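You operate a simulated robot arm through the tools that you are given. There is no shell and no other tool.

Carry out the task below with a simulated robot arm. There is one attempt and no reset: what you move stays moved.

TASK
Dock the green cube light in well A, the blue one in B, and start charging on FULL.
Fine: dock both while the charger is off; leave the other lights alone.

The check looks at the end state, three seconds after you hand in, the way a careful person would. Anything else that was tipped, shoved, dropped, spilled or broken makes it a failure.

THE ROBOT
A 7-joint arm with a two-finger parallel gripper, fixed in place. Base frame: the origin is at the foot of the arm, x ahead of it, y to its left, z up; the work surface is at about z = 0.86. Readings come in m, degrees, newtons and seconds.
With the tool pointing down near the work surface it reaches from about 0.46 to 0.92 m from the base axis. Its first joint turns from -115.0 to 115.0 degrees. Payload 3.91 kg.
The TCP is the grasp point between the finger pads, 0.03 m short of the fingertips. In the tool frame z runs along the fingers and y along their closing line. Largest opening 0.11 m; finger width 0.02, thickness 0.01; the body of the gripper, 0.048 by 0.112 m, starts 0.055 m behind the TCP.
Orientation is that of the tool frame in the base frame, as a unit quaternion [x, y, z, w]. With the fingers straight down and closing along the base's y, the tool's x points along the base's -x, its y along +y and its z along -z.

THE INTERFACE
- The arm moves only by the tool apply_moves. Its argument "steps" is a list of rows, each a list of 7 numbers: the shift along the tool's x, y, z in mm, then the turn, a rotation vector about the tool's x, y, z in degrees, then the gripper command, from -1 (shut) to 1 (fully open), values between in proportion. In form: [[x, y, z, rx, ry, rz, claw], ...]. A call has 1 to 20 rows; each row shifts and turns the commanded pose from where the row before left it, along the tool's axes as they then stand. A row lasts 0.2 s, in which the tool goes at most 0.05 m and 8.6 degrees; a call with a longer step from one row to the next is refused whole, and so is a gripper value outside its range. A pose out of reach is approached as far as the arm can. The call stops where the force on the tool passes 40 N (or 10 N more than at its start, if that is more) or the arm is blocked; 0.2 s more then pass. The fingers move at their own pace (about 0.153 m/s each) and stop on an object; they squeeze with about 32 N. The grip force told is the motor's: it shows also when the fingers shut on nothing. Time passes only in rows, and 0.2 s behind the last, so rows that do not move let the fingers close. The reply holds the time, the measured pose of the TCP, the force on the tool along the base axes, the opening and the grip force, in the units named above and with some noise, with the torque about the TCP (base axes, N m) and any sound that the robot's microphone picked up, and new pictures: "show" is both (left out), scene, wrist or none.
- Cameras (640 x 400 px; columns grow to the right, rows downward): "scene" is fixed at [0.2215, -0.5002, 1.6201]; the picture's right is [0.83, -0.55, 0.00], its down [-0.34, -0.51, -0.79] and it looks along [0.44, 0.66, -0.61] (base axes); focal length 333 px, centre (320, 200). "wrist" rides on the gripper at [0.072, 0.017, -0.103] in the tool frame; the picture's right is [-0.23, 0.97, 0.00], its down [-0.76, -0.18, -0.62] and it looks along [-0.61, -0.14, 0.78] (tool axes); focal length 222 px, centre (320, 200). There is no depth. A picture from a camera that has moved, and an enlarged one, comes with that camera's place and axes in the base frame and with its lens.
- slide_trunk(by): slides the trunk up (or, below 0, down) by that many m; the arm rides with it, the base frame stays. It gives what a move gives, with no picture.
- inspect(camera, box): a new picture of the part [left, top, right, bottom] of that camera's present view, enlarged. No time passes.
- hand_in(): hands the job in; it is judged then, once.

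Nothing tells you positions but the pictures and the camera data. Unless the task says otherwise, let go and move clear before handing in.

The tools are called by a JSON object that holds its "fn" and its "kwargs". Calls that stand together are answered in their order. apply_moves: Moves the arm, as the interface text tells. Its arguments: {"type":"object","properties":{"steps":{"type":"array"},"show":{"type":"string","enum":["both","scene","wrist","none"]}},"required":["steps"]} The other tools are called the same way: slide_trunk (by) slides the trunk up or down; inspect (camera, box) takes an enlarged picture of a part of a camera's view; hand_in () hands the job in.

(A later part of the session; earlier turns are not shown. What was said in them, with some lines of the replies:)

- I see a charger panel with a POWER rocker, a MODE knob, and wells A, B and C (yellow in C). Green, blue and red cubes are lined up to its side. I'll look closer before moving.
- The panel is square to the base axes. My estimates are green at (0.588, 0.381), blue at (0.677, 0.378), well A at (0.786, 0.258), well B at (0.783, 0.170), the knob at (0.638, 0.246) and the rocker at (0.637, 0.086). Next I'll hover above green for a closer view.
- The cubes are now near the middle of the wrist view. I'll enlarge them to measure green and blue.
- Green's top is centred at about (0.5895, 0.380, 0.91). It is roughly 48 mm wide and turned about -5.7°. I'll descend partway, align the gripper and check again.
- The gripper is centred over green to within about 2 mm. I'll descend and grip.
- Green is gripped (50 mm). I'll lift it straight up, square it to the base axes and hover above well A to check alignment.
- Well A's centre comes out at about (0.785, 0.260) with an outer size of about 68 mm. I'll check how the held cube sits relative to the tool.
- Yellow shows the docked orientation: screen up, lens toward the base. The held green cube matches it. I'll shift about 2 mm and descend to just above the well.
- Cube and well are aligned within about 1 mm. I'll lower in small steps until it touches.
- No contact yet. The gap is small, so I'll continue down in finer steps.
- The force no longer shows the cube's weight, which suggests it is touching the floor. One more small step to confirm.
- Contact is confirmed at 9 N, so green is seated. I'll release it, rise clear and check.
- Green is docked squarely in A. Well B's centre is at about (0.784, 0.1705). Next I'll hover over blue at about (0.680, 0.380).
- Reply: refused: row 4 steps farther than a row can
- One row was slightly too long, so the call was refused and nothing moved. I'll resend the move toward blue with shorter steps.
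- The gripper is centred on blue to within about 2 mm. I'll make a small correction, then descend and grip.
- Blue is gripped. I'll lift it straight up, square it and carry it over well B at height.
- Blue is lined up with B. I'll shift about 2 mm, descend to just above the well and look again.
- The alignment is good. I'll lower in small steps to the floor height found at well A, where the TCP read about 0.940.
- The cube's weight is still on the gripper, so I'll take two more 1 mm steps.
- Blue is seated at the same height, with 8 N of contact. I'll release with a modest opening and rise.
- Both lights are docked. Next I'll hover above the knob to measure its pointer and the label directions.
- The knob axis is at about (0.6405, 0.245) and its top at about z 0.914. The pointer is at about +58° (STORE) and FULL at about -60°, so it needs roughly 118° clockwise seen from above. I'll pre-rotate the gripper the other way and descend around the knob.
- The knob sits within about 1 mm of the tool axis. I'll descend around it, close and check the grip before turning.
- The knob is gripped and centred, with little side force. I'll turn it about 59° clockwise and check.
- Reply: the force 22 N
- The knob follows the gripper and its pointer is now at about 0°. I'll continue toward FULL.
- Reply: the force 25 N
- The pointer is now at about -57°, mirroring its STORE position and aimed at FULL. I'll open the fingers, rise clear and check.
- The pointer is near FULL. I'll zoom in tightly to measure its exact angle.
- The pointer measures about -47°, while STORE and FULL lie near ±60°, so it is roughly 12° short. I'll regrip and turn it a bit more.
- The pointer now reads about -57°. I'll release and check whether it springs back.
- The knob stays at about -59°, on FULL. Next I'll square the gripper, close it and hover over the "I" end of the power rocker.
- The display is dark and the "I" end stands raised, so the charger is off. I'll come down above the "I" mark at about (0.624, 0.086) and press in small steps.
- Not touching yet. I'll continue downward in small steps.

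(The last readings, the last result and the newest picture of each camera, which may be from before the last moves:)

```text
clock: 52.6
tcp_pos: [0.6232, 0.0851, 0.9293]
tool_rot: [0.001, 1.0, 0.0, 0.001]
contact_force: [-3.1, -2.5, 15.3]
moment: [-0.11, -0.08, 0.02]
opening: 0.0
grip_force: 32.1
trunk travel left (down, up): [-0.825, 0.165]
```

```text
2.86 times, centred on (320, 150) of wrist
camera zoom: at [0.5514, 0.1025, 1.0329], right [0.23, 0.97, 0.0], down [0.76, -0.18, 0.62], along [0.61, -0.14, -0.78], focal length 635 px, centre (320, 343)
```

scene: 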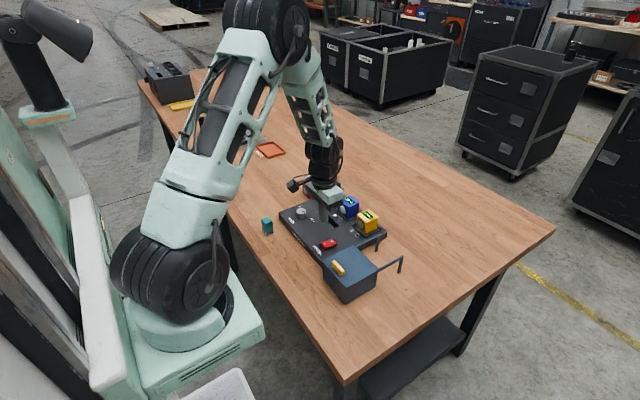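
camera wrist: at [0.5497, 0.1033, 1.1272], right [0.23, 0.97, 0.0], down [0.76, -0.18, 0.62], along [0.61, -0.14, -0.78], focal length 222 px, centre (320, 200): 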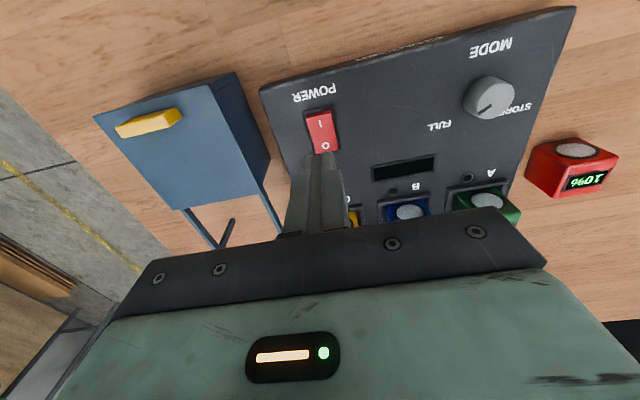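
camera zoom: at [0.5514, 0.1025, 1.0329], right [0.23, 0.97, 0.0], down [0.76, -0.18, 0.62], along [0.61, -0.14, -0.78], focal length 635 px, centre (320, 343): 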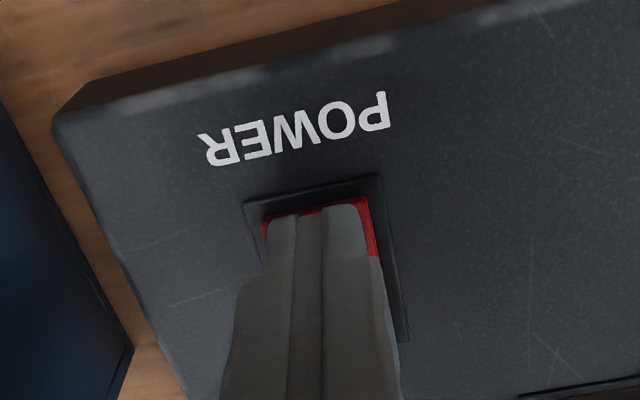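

The rocker flipped: C's lamp is lit and blue's display is already climbing. I'll rise straight up and check everything.

{"fn": "apply_moves", "kwargs": {"steps": [[0, 0, -10, 0, 0, 0, -1], [0, 0, -40, 0, 0, 0, -1], [0, 0, -45, 0, 0, 0, -1], [0, 0, -45, 0, 0, 0, -1], [45, 0, -20, 0, 0, 0, -1], [45, 0, -20, 0, 0, 0, -1], [0, 0, 0, 0, 0, 0, -1]]}}

{"fn": "inspect", "kwargs": {"camera": "scene", "box": [265, 170, 400, 270]}}

{"fn": "inspect", "kwargs": {"camera": "scene", "box": [300, 180, 390, 240]}}

{"fn": "inspect", "kwargs": {"camera": "wrist", "box": [240, 50, 560, 250]}}

```text
clock: 54.2
tcp_pos: [0.5327, 0.086, 1.1087]
tool_rot: [0.002, 1.0, 0.0, 0.0]
contact_force: [0.1, 0.3, 0.7]
moment: [0.0, -0.01, 0.0]
opening: 0.0
grip_force: 31.9
trunk travel left (down, up): [-0.825, 0.165]
camera wrist: at [0.4615, 0.1037, 1.2122], right [0.23, 0.97, 0.0], down [0.76, -0.18, 0.62], along [0.61, -0.14, -0.78], focal length 222 px, centre (320, 200)
```

scene: 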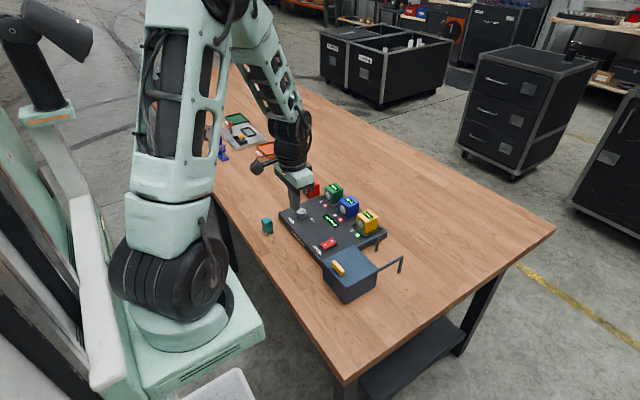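
wrist: 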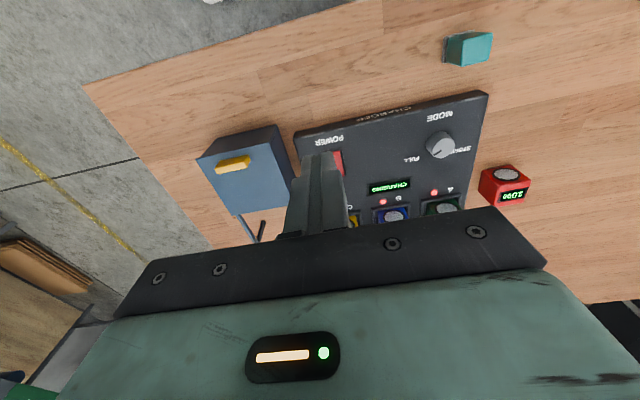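

```text
4.00 times, centred on (332, 220) of scene
camera zoom: at [0.2215, -0.5002, 1.6201], right [0.83, -0.55, 0.0], down [-0.34, -0.51, -0.79], along [0.44, 0.66, -0.61], focal length 1333 px, centre (270, 120)
```

zoom: 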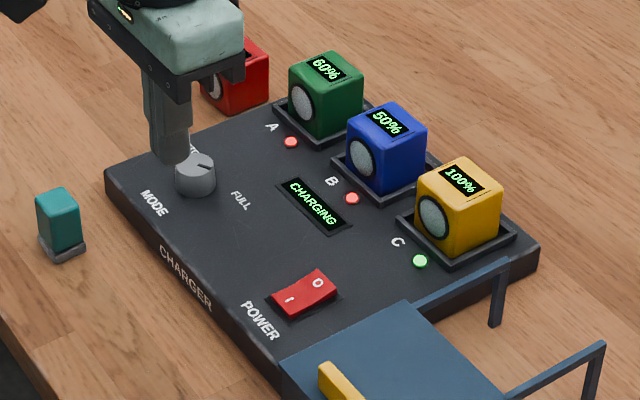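

```text
6.67 times, centred on (345, 210) of scene
camera zoom: at [0.2215, -0.5002, 1.6201], right [0.83, -0.55, 0.0], down [-0.34, -0.51, -0.79], along [0.44, 0.66, -0.61], focal length 2221 px, centre (153, 133)
```

zoom: 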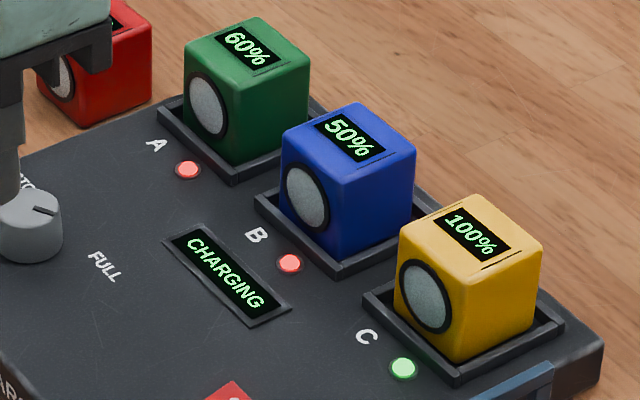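

```text
2.00 times, centred on (400, 150) of wrist
camera zoom: at [0.4615, 0.1037, 1.2122], right [0.23, 0.97, 0.0], down [0.76, -0.18, 0.62], along [0.61, -0.14, -0.78], focal length 444 px, centre (160, 300)
```

zoom: 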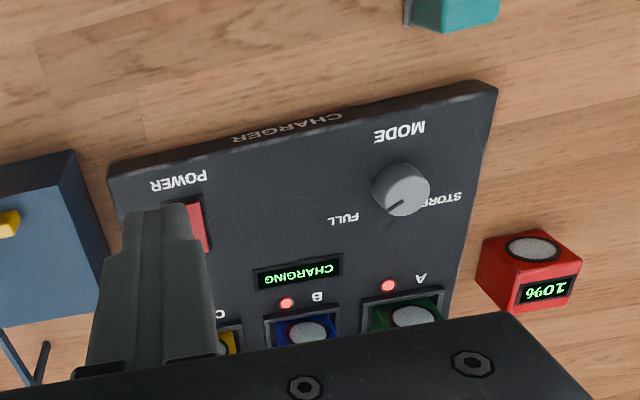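

The display reads CHARGING, and A and B's lamps are red with their levels rising. I'll wait a little to confirm the mode behaves as FULL.

{"fn": "apply_moves", "kwargs": {"steps": [[0, 0, -20, 0, 0, 0, -0.5], [0, 0, 0, 0, 0, 0, -0.5], [0, 0, 0, 0, 0, 0, -0.5], [0, 0, 0, 0, 0, 0, -0.5], [0, 0, 0, 0, 0, 0, -0.5], [0, 0, 0, 0, 0, 0, -0.5], [0, 0, 0, 0, 0, 0, -0.5], [0, 0, 0, 0, 0, 0, -0.5], [0, 0, 0, 0, 0, 0, -0.5], [0, 0, 0, 0, 0, 0, -0.5]], "show": "none"}}

{"fn": "inspect", "kwargs": {"camera": "scene", "box": [265, 170, 400, 270]}}

{"fn": "inspect", "kwargs": {"camera": "scene", "box": [294, 202, 318, 222]}}

```text
clock: 56.4
tcp_pos: [0.5345, 0.0858, 1.1277]
tool_rot: [0.001, 1.0, 0.0, 0.0]
contact_force: [0.1, 0.5, 0.7]
moment: [0.0, -0.03, 0.01]
opening: 0.0276
grip_force: 0.0
trunk travel left (down, up): [-0.825, 0.165]
```

```text
4.00 times, centred on (332, 220) of scene
camera zoom: at [0.2215, -0.5002, 1.6201], right [0.83, -0.55, 0.0], down [-0.34, -0.51, -0.79], along [0.44, 0.66, -0.61], focal length 1333 px, centre (270, 120)
```

zoom: 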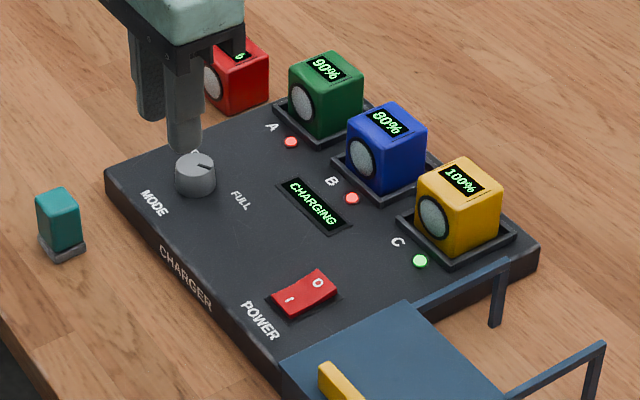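

```text
16.00 times, centred on (306, 212) of scene
camera zoom: at [0.2215, -0.5002, 1.6201], right [0.83, -0.55, 0.0], down [-0.34, -0.51, -0.79], along [0.44, 0.66, -0.61], focal length 5331 px, centre (544, 8)
```

zoom: 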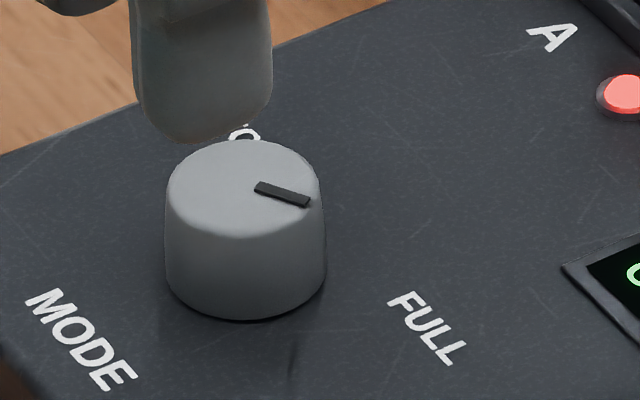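

Green is at 90% and blue at 80%, still charging. I'll wait a moment more to see the final state.

{"fn": "apply_moves", "kwargs": {"steps": [[0, 0, 0, 0, 0, 0, -0.5], [0, 0, 0, 0, 0, 0, -0.5], [0, 0, 0, 0, 0, 0, -0.5], [0, 0, 0, 0, 0, 0, -0.5], [0, 0, 0, 0, 0, 0, -0.5], [0, 0, 0, 0, 0, 0, -0.5], [0, 0, 0, 0, 0, 0, -0.5], [0, 0, 0, 0, 0, 0, -0.5], [0, 0, 0, 0, 0, 0, -0.5], [0, 0, 0, 0, 0, 0, -0.5]], "show": "scene"}}

{"fn": "inspect", "kwargs": {"camera": "scene", "box": [265, 170, 400, 270]}}

```text
clock: 58.6
tcp_pos: [0.5345, 0.0865, 1.127]
tool_rot: [0.0, 1.0, 0.0, 0.0]
contact_force: [-0.3, -0.1, 0.2]
moment: [0.03, 0.02, 0.05]
opening: 0.0274
grip_force: 0.0
trunk travel left (down, up): [-0.825, 0.165]
```

scene: 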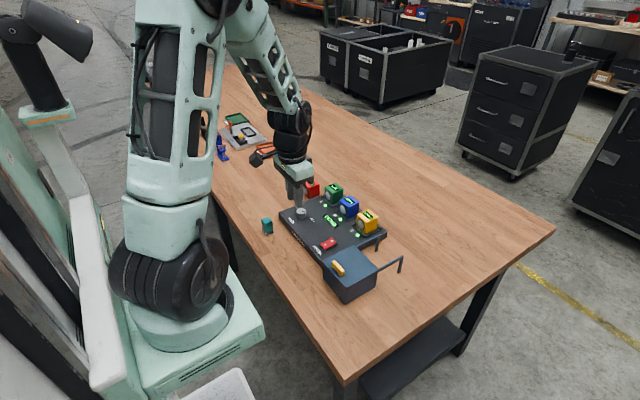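

```text
4.00 times, centred on (332, 220) of scene
camera zoom: at [0.2215, -0.5002, 1.6201], right [0.83, -0.55, 0.0], down [-0.34, -0.51, -0.79], along [0.44, 0.66, -0.61], focal length 1333 px, centre (270, 120)
```

zoom: 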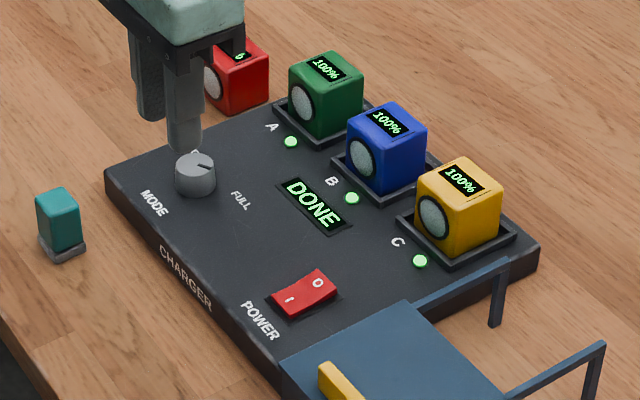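

The charger shows DONE at 100%, with green in A and blue in B and all lamps green. Yellow and red were left alone and the arm is clear, so I'm handing in.

{"fn": "hand_in", "kwargs": {}}

```text
The job is handed in.
```

The green light is docked in well A and the blue one in well B, and the charger ran on FULL. Both were placed while the charger was off. I then turned the mode knob to FULL and switched the power on.

When I handed in, the display read DONE, both lights showed 100%, and all three well lamps were green. The yellow and red lights were left where they were, and nothing else was moved or knocked. The arm is clear of the table.
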